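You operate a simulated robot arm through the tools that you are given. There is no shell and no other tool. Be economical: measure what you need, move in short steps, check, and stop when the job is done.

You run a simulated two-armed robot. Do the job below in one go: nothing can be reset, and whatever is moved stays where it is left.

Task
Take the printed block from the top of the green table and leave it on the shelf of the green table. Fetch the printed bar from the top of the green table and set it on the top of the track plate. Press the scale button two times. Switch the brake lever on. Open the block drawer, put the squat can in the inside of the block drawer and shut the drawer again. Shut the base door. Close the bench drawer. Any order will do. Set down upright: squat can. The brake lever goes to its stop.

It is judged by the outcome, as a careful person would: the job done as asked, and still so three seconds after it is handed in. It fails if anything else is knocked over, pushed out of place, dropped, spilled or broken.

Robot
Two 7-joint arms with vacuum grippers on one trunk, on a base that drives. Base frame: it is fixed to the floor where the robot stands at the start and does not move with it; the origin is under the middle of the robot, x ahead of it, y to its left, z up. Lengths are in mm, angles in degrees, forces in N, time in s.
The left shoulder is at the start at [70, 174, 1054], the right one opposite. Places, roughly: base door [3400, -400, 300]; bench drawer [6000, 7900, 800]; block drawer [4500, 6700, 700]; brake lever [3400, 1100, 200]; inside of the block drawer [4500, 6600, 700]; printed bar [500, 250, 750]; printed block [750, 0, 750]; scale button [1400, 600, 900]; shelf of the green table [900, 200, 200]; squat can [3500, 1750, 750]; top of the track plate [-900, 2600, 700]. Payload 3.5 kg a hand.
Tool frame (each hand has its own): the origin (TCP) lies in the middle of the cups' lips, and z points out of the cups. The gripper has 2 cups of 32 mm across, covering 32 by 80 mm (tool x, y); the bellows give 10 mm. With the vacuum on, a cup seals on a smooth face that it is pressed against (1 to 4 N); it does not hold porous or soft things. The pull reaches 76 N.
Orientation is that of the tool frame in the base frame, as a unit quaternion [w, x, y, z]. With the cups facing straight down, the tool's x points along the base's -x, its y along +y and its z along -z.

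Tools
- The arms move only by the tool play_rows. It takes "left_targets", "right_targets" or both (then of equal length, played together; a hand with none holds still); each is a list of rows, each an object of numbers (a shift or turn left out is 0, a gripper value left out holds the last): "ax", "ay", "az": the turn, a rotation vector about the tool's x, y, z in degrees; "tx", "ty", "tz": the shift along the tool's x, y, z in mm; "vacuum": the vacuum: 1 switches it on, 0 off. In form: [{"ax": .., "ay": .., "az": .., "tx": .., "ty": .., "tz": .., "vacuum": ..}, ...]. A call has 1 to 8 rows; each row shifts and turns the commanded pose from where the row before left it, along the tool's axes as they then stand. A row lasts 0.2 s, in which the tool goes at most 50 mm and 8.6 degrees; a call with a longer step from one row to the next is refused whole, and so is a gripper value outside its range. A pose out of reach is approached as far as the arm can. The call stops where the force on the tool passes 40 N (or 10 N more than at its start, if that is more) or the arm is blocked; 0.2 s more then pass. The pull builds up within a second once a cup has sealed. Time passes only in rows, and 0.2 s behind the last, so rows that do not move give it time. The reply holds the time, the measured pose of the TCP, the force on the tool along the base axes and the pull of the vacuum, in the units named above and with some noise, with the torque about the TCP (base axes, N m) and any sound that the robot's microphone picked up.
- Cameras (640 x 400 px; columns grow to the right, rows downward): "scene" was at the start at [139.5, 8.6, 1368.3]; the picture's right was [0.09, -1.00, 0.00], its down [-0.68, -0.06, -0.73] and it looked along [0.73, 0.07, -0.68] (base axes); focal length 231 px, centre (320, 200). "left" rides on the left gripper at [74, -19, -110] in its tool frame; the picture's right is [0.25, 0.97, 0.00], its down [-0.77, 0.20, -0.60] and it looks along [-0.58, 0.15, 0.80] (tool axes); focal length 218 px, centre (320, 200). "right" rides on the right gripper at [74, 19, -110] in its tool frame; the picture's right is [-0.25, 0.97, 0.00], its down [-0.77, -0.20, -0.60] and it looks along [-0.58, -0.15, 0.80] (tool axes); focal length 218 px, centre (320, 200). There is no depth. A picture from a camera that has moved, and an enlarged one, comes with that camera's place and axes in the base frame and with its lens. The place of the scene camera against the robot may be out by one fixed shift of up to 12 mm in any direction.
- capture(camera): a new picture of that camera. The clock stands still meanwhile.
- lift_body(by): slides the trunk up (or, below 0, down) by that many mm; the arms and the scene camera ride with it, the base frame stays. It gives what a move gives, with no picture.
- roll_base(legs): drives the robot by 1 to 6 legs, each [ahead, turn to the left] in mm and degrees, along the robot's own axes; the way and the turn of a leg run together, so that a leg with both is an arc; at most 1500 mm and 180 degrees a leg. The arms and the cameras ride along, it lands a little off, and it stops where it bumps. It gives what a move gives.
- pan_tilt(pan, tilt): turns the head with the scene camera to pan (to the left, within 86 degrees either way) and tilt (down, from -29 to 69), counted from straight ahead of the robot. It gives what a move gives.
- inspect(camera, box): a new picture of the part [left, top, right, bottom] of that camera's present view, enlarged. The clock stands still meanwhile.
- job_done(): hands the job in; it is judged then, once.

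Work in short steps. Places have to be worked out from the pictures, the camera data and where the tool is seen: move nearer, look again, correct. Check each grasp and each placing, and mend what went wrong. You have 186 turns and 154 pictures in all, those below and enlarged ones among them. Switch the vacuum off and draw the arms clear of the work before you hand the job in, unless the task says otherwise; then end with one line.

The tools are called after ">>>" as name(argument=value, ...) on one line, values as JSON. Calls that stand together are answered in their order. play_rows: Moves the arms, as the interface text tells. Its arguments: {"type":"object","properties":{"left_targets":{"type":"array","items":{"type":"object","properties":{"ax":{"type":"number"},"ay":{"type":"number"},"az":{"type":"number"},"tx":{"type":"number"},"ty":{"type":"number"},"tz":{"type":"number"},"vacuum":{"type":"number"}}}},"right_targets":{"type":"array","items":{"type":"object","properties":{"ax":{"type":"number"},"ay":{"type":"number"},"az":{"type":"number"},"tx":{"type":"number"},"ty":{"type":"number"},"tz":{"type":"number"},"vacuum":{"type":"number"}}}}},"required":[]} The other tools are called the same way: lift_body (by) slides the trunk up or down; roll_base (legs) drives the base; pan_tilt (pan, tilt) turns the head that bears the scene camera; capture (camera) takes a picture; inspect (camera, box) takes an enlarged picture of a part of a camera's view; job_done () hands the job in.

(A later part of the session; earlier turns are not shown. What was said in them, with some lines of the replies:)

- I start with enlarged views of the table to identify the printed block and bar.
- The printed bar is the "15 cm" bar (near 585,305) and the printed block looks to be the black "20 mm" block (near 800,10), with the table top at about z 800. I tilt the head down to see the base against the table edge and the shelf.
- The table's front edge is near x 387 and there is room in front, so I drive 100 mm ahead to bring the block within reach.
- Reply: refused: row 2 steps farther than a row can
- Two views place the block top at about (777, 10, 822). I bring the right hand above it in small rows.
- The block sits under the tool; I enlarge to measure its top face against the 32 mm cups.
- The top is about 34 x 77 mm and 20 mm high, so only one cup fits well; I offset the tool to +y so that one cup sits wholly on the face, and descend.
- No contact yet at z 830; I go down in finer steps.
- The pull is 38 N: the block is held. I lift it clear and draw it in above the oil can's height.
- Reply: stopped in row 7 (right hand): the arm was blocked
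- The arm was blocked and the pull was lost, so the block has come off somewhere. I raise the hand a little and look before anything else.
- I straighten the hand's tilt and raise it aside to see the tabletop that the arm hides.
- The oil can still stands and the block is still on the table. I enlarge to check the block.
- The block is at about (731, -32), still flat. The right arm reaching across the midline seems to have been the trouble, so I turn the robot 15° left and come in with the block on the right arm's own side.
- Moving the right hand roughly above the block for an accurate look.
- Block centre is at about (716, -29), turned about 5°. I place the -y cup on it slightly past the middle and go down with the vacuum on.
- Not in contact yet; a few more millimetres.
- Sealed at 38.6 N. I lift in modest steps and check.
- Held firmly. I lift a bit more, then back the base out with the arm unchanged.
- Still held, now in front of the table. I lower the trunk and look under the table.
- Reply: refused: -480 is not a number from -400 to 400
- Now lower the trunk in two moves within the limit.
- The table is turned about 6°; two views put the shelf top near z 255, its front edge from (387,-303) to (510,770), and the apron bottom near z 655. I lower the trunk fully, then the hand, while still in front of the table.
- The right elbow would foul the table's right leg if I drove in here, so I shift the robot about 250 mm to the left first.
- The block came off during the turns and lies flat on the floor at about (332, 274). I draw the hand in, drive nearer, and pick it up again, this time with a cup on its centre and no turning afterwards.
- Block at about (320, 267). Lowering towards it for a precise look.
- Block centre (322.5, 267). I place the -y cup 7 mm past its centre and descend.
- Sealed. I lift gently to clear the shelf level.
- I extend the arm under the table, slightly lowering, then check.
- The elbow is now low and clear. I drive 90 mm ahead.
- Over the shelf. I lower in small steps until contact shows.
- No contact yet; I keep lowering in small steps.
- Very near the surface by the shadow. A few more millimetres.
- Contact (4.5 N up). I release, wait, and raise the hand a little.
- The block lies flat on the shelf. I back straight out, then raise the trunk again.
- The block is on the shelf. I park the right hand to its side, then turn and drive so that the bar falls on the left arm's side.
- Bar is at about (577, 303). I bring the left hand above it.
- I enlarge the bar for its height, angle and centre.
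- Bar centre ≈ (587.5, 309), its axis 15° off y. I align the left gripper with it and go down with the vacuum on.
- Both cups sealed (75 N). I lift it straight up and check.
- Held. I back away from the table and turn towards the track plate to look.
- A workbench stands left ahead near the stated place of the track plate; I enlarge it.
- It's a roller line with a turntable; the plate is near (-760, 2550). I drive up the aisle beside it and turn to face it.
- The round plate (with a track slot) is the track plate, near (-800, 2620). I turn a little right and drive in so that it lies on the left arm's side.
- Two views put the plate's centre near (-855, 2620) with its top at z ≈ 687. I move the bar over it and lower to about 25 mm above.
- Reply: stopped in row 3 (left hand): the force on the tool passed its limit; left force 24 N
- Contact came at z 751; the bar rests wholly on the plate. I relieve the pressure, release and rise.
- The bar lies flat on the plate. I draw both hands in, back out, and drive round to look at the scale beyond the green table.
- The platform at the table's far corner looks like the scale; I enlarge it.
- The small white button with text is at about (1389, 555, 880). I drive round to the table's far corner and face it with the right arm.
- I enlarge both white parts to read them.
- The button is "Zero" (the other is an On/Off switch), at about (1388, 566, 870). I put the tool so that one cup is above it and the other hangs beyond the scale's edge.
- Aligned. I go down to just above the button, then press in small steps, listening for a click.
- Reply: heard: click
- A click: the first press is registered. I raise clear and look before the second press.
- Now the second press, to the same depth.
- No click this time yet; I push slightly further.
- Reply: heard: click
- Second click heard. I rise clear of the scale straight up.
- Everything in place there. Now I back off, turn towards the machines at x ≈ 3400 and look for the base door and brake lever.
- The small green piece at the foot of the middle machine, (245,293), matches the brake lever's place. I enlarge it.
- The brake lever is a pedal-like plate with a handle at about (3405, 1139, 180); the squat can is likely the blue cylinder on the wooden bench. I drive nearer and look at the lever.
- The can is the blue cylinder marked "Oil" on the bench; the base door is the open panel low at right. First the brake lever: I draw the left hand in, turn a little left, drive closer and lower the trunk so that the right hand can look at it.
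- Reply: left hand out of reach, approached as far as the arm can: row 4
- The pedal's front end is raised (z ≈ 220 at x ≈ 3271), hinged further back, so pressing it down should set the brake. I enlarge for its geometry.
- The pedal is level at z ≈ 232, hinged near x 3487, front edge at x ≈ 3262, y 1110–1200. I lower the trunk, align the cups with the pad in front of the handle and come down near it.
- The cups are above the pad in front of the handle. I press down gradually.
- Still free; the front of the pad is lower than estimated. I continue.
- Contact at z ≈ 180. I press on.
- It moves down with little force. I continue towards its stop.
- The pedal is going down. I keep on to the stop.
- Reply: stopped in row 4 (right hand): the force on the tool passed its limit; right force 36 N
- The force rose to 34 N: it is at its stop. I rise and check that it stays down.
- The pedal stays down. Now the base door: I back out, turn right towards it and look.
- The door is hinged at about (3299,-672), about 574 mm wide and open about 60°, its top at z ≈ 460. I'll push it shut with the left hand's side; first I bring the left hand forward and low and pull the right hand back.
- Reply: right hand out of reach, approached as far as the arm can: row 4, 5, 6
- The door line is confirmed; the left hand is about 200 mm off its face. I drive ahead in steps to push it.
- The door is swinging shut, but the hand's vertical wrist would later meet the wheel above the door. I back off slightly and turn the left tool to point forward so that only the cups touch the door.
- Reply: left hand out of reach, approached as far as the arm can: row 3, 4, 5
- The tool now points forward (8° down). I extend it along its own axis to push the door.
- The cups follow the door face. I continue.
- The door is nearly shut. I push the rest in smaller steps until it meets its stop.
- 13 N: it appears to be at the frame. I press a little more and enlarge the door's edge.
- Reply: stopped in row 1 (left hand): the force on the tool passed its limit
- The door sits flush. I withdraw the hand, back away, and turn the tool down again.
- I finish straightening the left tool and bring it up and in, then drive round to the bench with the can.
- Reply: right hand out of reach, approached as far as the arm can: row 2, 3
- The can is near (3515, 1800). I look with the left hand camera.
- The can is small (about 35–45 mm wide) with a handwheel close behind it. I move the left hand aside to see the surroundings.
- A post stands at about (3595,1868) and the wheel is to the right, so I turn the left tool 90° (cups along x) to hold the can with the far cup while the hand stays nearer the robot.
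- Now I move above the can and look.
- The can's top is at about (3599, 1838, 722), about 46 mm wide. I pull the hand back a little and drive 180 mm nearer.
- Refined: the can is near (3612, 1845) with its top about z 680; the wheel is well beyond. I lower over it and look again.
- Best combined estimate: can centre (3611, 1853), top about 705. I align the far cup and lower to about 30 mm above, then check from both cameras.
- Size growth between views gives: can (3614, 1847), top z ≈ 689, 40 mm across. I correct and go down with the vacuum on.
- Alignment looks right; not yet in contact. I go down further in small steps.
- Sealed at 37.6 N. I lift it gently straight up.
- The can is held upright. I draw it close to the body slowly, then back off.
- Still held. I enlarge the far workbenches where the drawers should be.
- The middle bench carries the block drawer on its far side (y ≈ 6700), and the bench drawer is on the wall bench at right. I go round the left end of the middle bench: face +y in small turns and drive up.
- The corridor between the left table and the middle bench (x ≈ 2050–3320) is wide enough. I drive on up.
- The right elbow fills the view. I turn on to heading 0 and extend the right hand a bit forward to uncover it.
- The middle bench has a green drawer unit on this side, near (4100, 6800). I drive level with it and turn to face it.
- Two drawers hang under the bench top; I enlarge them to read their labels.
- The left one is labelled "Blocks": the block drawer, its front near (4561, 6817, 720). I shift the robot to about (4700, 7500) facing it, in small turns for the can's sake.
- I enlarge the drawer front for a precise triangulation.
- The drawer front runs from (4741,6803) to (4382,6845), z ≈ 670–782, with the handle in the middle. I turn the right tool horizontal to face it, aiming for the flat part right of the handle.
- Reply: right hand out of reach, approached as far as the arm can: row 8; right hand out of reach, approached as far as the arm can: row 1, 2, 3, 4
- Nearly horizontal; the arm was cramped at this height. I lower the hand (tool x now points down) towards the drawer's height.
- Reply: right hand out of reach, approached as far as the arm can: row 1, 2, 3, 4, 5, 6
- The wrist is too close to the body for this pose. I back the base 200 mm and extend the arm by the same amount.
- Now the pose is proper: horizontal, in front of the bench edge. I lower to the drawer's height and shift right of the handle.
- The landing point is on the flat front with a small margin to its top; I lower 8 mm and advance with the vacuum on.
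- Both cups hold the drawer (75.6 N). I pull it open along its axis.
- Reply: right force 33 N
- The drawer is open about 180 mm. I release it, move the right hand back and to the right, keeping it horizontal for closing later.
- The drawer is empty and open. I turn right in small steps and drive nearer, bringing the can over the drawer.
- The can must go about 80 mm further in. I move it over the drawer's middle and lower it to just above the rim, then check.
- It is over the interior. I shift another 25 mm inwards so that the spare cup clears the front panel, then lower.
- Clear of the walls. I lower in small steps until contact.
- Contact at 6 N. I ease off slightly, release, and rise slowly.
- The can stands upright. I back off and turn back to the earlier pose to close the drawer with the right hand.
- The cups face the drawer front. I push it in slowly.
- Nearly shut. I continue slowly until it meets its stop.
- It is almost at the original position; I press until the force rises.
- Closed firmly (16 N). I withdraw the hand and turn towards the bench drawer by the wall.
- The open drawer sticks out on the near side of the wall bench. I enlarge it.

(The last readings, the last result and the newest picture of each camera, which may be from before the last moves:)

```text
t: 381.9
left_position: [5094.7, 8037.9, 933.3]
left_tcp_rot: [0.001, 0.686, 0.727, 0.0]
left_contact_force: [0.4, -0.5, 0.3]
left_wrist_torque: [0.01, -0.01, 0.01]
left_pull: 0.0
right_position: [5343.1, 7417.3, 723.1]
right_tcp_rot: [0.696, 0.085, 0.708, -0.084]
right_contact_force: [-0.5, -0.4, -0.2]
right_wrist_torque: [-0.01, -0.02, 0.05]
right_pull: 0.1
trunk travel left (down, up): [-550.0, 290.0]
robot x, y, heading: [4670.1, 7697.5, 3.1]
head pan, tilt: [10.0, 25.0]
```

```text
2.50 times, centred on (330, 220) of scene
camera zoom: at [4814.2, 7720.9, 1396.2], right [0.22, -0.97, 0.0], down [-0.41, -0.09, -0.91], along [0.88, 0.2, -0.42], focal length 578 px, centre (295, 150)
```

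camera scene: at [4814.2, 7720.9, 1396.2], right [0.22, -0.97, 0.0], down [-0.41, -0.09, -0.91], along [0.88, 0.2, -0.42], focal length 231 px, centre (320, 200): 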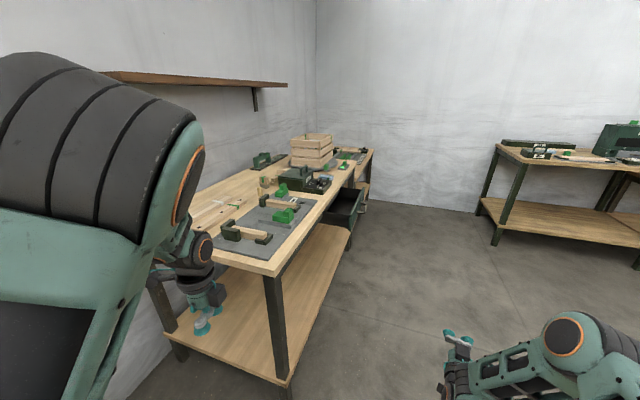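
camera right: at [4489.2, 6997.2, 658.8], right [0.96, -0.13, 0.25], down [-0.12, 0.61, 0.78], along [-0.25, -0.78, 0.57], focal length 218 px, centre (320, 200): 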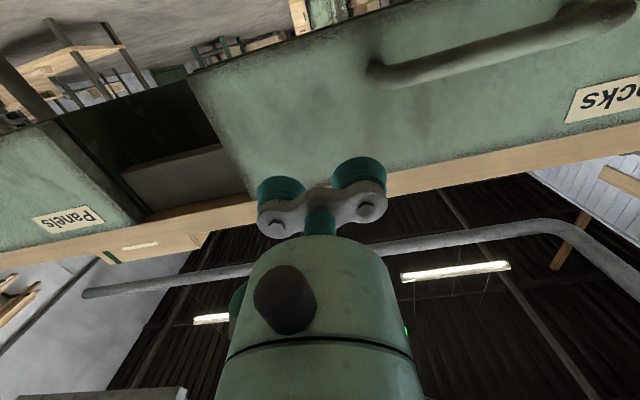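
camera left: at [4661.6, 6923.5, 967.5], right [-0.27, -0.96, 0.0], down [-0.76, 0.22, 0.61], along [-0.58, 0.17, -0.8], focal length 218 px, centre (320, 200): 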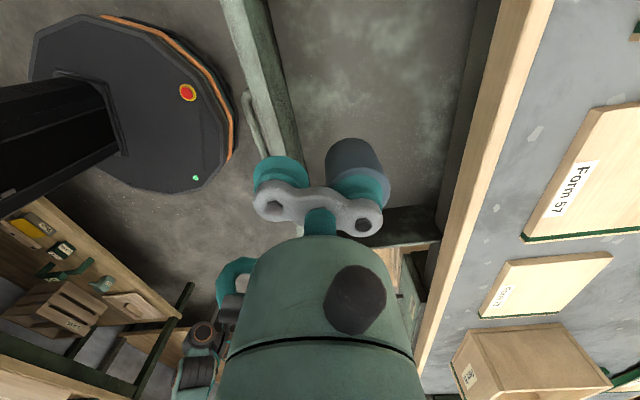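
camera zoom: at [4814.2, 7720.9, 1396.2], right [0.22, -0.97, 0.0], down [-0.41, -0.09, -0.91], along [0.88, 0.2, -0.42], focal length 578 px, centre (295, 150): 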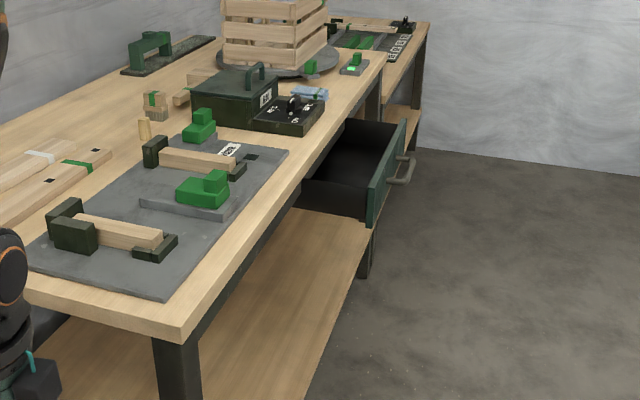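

The drawer front is near (5950–6235, 7815–7750), z ≈ 690–840, standing out about 125 mm. I drive round to face it with the right hand.

>>> roll_base(legs=[[0, -33], [1190, 0], [0, 57], [0, 57]])

>>> pan_tilt(pan=-20, tilt=35)

>>> capture(camera="scene")

```text
t: 394.6
left_position: [5394.3, 7588.5, 934.2]
left_tcp_rot: [0.001, 0.029, 1.0, 0.002]
left_contact_force: [-0.9, -0.5, 0.5]
left_wrist_torque: [0.01, 0.05, -0.01]
left_pull: 0.2
right_position: [6039.8, 7764.4, 723.7]
right_tcp_rot: [0.576, -0.408, 0.584, 0.401]
right_contact_force: [-0.2, 0.7, -0.1]
right_wrist_torque: [0.03, 0.02, -0.01]
right_pull: 0.1
trunk travel left (down, up): [-550.0, 290.0]
robot x, y, heading: [5684.5, 7123.0, 86.3]
head pan, tilt: [10.0, 25.0]
```

```text
t: 395.5
left_position: [5395.1, 7588.2, 934.5]
left_tcp_rot: [0.001, 0.029, 1.0, 0.001]
left_contact_force: [0.1, 0.8, 1.4]
left_wrist_torque: [0.0, 0.0, 0.01]
left_pull: 0.1
right_position: [6040.0, 7764.6, 723.6]
right_tcp_rot: [0.576, -0.408, 0.584, 0.401]
right_contact_force: [-0.8, 0.3, 0.4]
right_wrist_torque: [0.02, -0.02, 0.01]
right_pull: 0.0
trunk travel left (down, up): [-550.0, 290.0]
robot x, y, heading: [5684.5, 7120.8, 86.5]
head pan, tilt: [-20.0, 35.0]
```

```text
22 pictures are left
camera scene: at [5729.9, 7255.2, 1380.5], right [0.92, -0.4, 0.0], down [-0.23, -0.53, -0.82], along [0.33, 0.75, -0.57], focal length 231 px, centre (320, 200)
```

scene: 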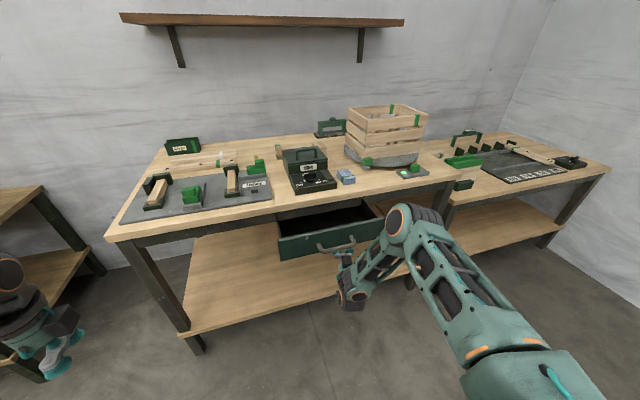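

The hand is close to the drawer front. I enlarge to see the cups against the handle.

>>> inspect(camera="scene", box=[265, 185, 425, 305])

>>> capture(camera="right")

```text
3.33 times, centred on (345, 245) of scene
camera zoom: at [5729.9, 7255.2, 1380.5], right [0.92, -0.4, 0.0], down [-0.23, -0.53, -0.82], along [0.33, 0.75, -0.57], focal length 771 px, centre (237, 50)
```

zoom: 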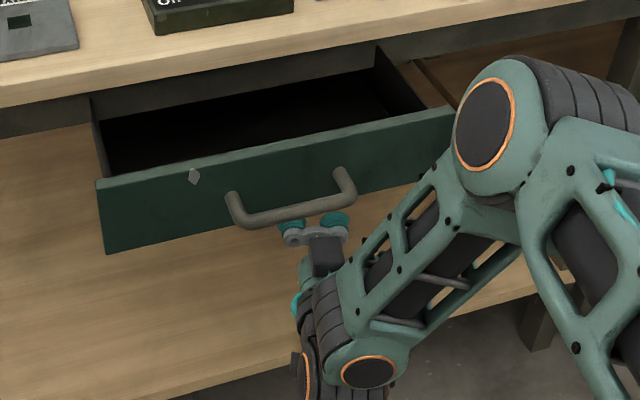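

```text
20 pictures are left
camera right: at [5982.3, 7665.4, 650.8], right [-0.91, 0.34, 0.25], down [-0.02, -0.63, 0.78], along [0.42, 0.7, 0.57], focal length 218 px, centre (320, 200)
```

right: 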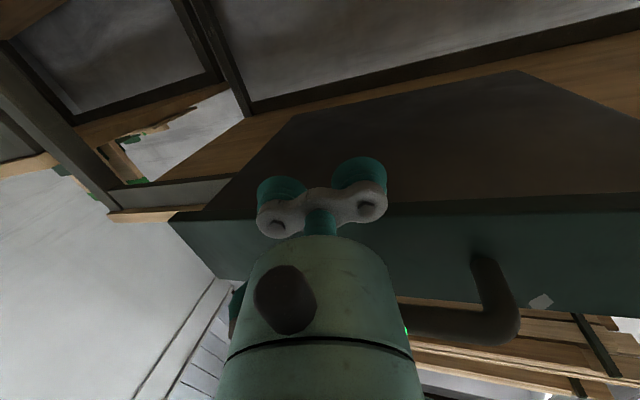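

The panel spans (5823,7806)–(6205,7750), z ≈ 740–855, with the handle at x 5955–6083, so my hand is too low. I back off, square the tool to the panel, go right past the handle and then up to z ≈ 800.

>>> play_rows(right_targets=[{"tz": -45}, {"ax": -7.25}, {"ax": -7.25}, {"ty": -40}, {"ty": -40}, {"ty": -41}, {"tx": -38}, {"tx": -38}])

>>> inspect(camera="scene", box=[265, 185, 425, 305])

>>> capture(camera="right")

```text
t: 397.3
left_position: [5395.6, 7587.3, 933.0]
left_tcp_rot: [0.001, 0.029, 1.0, 0.001]
left_contact_force: [1.0, 0.2, 0.0]
left_wrist_torque: [-0.04, -0.02, 0.0]
left_pull: 0.2
right_position: [6144.1, 7712.3, 798.8]
right_tcp_rot: [0.52, -0.477, 0.529, 0.472]
right_contact_force: [-0.6, -0.4, 0.7]
right_wrist_torque: [-0.01, -0.01, -0.04]
right_pull: 0.1
trunk travel left (down, up): [-550.0, 290.0]
robot x, y, heading: [5684.3, 7125.6, 86.3]
head pan, tilt: [-20.0, 35.0]
```

```text
3.33 times, centred on (345, 245) of scene
camera zoom: at [5729.6, 7254.7, 1380.5], right [0.92, -0.4, 0.0], down [-0.23, -0.53, -0.82], along [0.33, 0.75, -0.57], focal length 771 px, centre (237, 50)
```

zoom: 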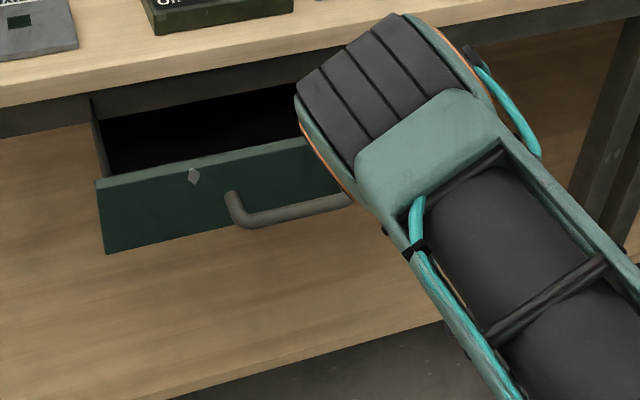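

```text
18 pictures are left
camera right: at [6114.6, 7602.7, 727.3], right [-0.96, 0.1, 0.26], down [0.14, -0.61, 0.78], along [0.23, 0.79, 0.57], focal length 218 px, centre (320, 200)
```

right: 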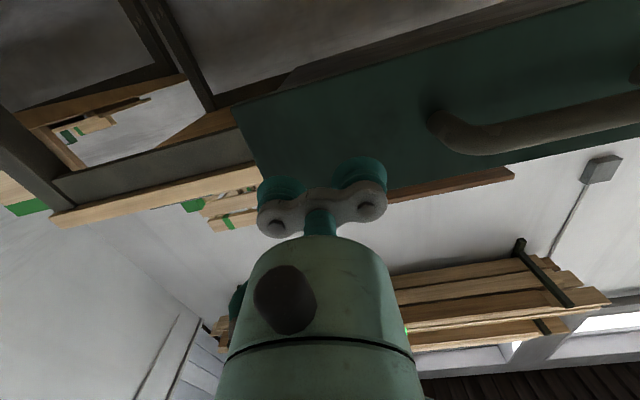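

Well placed on the flat part right of the handle. I lower 6 mm, then drive 100 mm ahead to begin pushing the drawer.

>>> play_rows(right_targets=[{"tx": 6, "tz": 20}, {}])

>>> roll_base(legs=[[100, 0]])

>>> capture(camera="scene")

```text
t: 397.9
left_position: [5396.7, 7587.4, 933.4]
left_tcp_rot: [0.001, 0.029, 1.0, 0.001]
left_contact_force: [0.3, -0.4, -0.8]
left_wrist_torque: [0.0, -0.01, -0.04]
left_pull: 0.0
right_position: [6147.6, 7731.1, 790.9]
right_tcp_rot: [0.52, -0.477, 0.53, 0.471]
right_contact_force: [-0.4, 0.1, 0.4]
right_wrist_torque: [-0.03, 0.02, -0.03]
right_pull: 0.1
trunk travel left (down, up): [-550.0, 290.0]
robot x, y, heading: [5684.9, 7121.6, 86.3]
head pan, tilt: [-20.0, 35.0]
```

```text
t: 399.1
left_position: [5401.6, 7689.2, 933.3]
left_tcp_rot: [0.001, 0.029, 1.0, 0.0]
left_contact_force: [-0.1, 0.5, -0.1]
left_wrist_torque: [-0.03, 0.02, 0.01]
left_pull: 0.0
right_position: [6153.6, 7833.1, 790.7]
right_tcp_rot: [0.519, -0.478, 0.529, 0.471]
right_contact_force: [0.3, 0.1, 0.5]
right_wrist_torque: [-0.01, 0.01, 0.0]
right_pull: 0.1
trunk travel left (down, up): [-550.0, 290.0]
robot x, y, heading: [5689.9, 7224.4, 86.4]
head pan, tilt: [-20.0, 35.0]
```

```text
17 pictures are left
camera scene: at [5736.3, 7356.5, 1380.3], right [0.92, -0.4, 0.0], down [-0.23, -0.53, -0.82], along [0.33, 0.75, -0.57], focal length 231 px, centre (320, 200)
```

scene: 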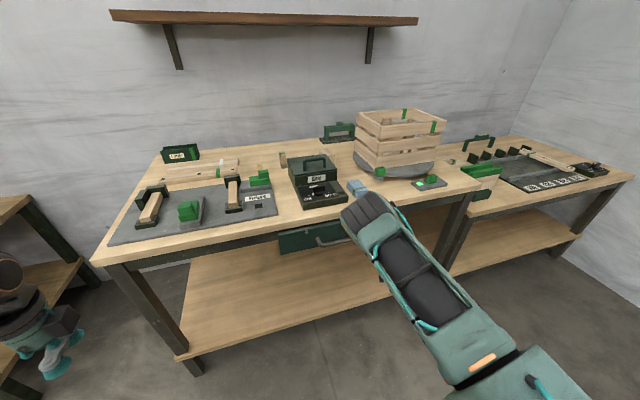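

The drawer goes in. I push the rest with the arm in small steps.

>>> play_rows(right_targets=[{"tz": 12}, {"tz": 12}, {"tz": 10}, {"tz": 8}, {"tz": 6}, {}])

>>> inspect(camera="scene", box=[250, 170, 450, 270])

```text
t: 400.4
left_position: [5399.7, 7688.0, 933.9]
left_tcp_rot: [0.001, 0.029, 1.0, 0.002]
left_contact_force: [0.5, 0.2, -0.1]
left_wrist_torque: [0.0, 0.01, 0.01]
left_pull: 0.0
right_position: [6158.4, 7879.5, 790.1]
right_tcp_rot: [0.52, -0.477, 0.529, 0.472]
right_contact_force: [-0.9, -0.2, 0.1]
right_wrist_torque: [-0.02, -0.01, 0.0]
right_pull: 0.1
trunk travel left (down, up): [-550.0, 290.0]
robot x, y, heading: [5691.3, 7219.5, 86.3]
head pan, tilt: [-20.0, 35.0]
```

```text
3.20 times, centred on (350, 220) of scene
camera zoom: at [5736.1, 7355.2, 1380.5], right [0.92, -0.4, 0.0], down [-0.23, -0.53, -0.82], along [0.33, 0.75, -0.57], focal length 740 px, centre (224, 136)
```

zoom: 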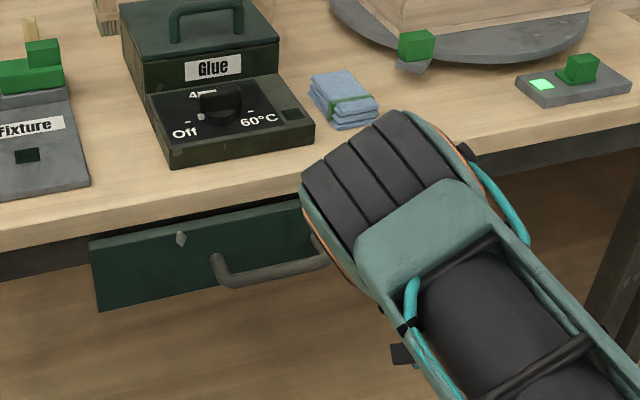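

Still some way open; continuing.

>>> play_rows(right_targets=[{"tz": 10}, {"tz": 10}, {"tz": 8}, {"tz": 6}, {"tz": 5}, {}])

```text
t: 401.9
left_position: [5401.5, 7686.0, 934.9]
left_tcp_rot: [0.002, 0.029, 1.0, 0.001]
left_contact_force: [-0.6, 0.7, 0.8]
left_wrist_torque: [-0.02, -0.01, 0.01]
left_pull: 0.1
right_position: [6160.6, 7914.1, 790.6]
right_tcp_rot: [0.519, -0.477, 0.53, 0.471]
right_contact_force: [-12.6, -28.3, -9.0]
right_wrist_torque: [0.29, -0.03, -0.28]
right_pull: 0.0
trunk travel left (down, up): [-550.0, 290.0]
robot x, y, heading: [5692.4, 7223.0, 86.3]
head pan, tilt: [-20.0, 35.0]
```

28 N: it seems to be at its stop. I check.

>>> inspect(camera="scene", box=[250, 170, 450, 270])

>>> capture(camera="right")

```text
3.20 times, centred on (350, 220) of scene
camera zoom: at [5735.1, 7352.0, 1380.6], right [0.92, -0.4, 0.0], down [-0.23, -0.52, -0.82], along [0.33, 0.75, -0.57], focal length 740 px, centre (224, 136)
```

zoom: 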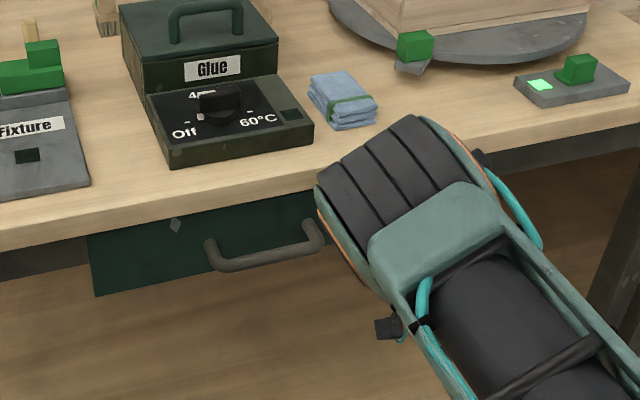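

```text
14 pictures are left
camera right: at [6130.5, 7804.6, 718.7], right [-0.96, 0.1, 0.26], down [0.14, -0.61, 0.78], along [0.24, 0.79, 0.57], focal length 218 px, centre (320, 200)
```

right: 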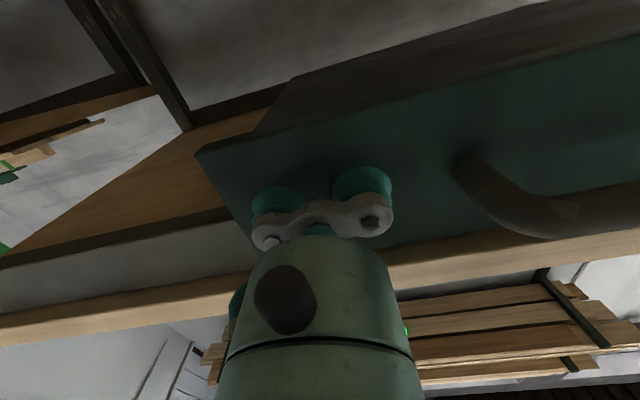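

The panel is up under the bench edge at its stop. I withdraw and take a clear look.

>>> play_rows(right_targets=[{"tz": -10}, {"tz": -30}, {"tz": -40}, {"tz": -40}, {"tz": -40}])

>>> roll_base(legs=[[-250, 0]])

>>> capture(camera="scene")

```text
t: 403.1
left_position: [5399.9, 7687.1, 935.2]
left_tcp_rot: [0.001, 0.028, 1.0, 0.001]
left_contact_force: [-0.2, -0.8, 0.0]
left_wrist_torque: [0.02, -0.03, -0.04]
left_pull: 0.0
right_position: [6147.8, 7757.7, 795.2]
right_tcp_rot: [0.52, -0.477, 0.528, 0.473]
right_contact_force: [0.4, -0.2, -0.2]
right_wrist_torque: [-0.02, 0.01, -0.01]
right_pull: 0.1
trunk travel left (down, up): [-550.0, 290.0]
robot x, y, heading: [5692.5, 7224.3, 86.1]
head pan, tilt: [-20.0, 35.0]
```

```text
t: 404.9
left_position: [5384.9, 7440.1, 933.3]
left_tcp_rot: [0.001, 0.028, 1.0, 0.001]
left_contact_force: [0.5, 0.7, 0.4]
left_wrist_torque: [-0.01, 0.01, 0.02]
left_pull: 0.2
right_position: [6133.3, 7511.1, 794.6]
right_tcp_rot: [0.52, -0.477, 0.528, 0.472]
right_contact_force: [-0.1, 0.6, 0.4]
right_wrist_torque: [-0.02, 0.01, 0.01]
right_pull: 0.1
trunk travel left (down, up): [-550.0, 290.0]
robot x, y, heading: [5676.9, 6974.1, 86.5]
head pan, tilt: [-20.0, 35.0]
```

```text
13 pictures are left
camera scene: at [5720.7, 7106.7, 1380.6], right [0.92, -0.4, 0.0], down [-0.23, -0.53, -0.82], along [0.33, 0.75, -0.57], focal length 231 px, centre (320, 200)
```

scene: 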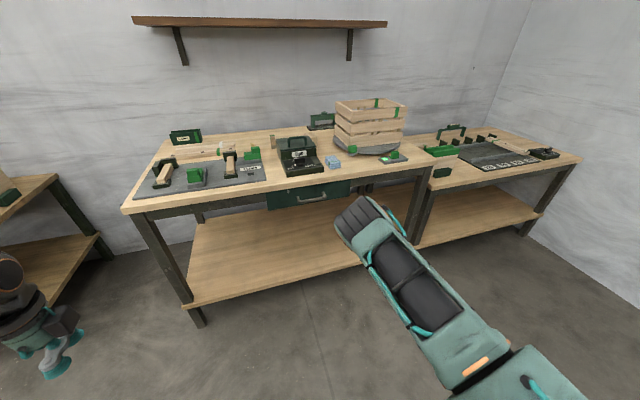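

>>> inspect(camera="scene", box=[240, 160, 400, 240])

```text
4.00 times, centred on (320, 200) of scene
camera zoom: at [5720.7, 7106.7, 1380.6], right [0.92, -0.4, 0.0], down [-0.23, -0.53, -0.82], along [0.33, 0.75, -0.57], focal length 925 px, centre (320, 200)
```

zoom: 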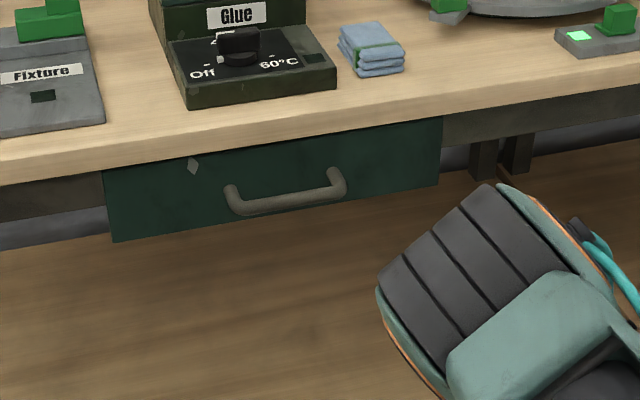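

The bench drawer is flush and shut, the vacuums are off and both arms are clear of the work. I hand the job in.

>>> job_done()

```text
The job is handed in.
```

All the tasks are done and handed in. The printed block slipped off the gripper twice, once on the table and once onto the floor, before I set it on the shelf. The can stood upright in the drawer when I released it, but I couldn't see it after shutting the drawer.
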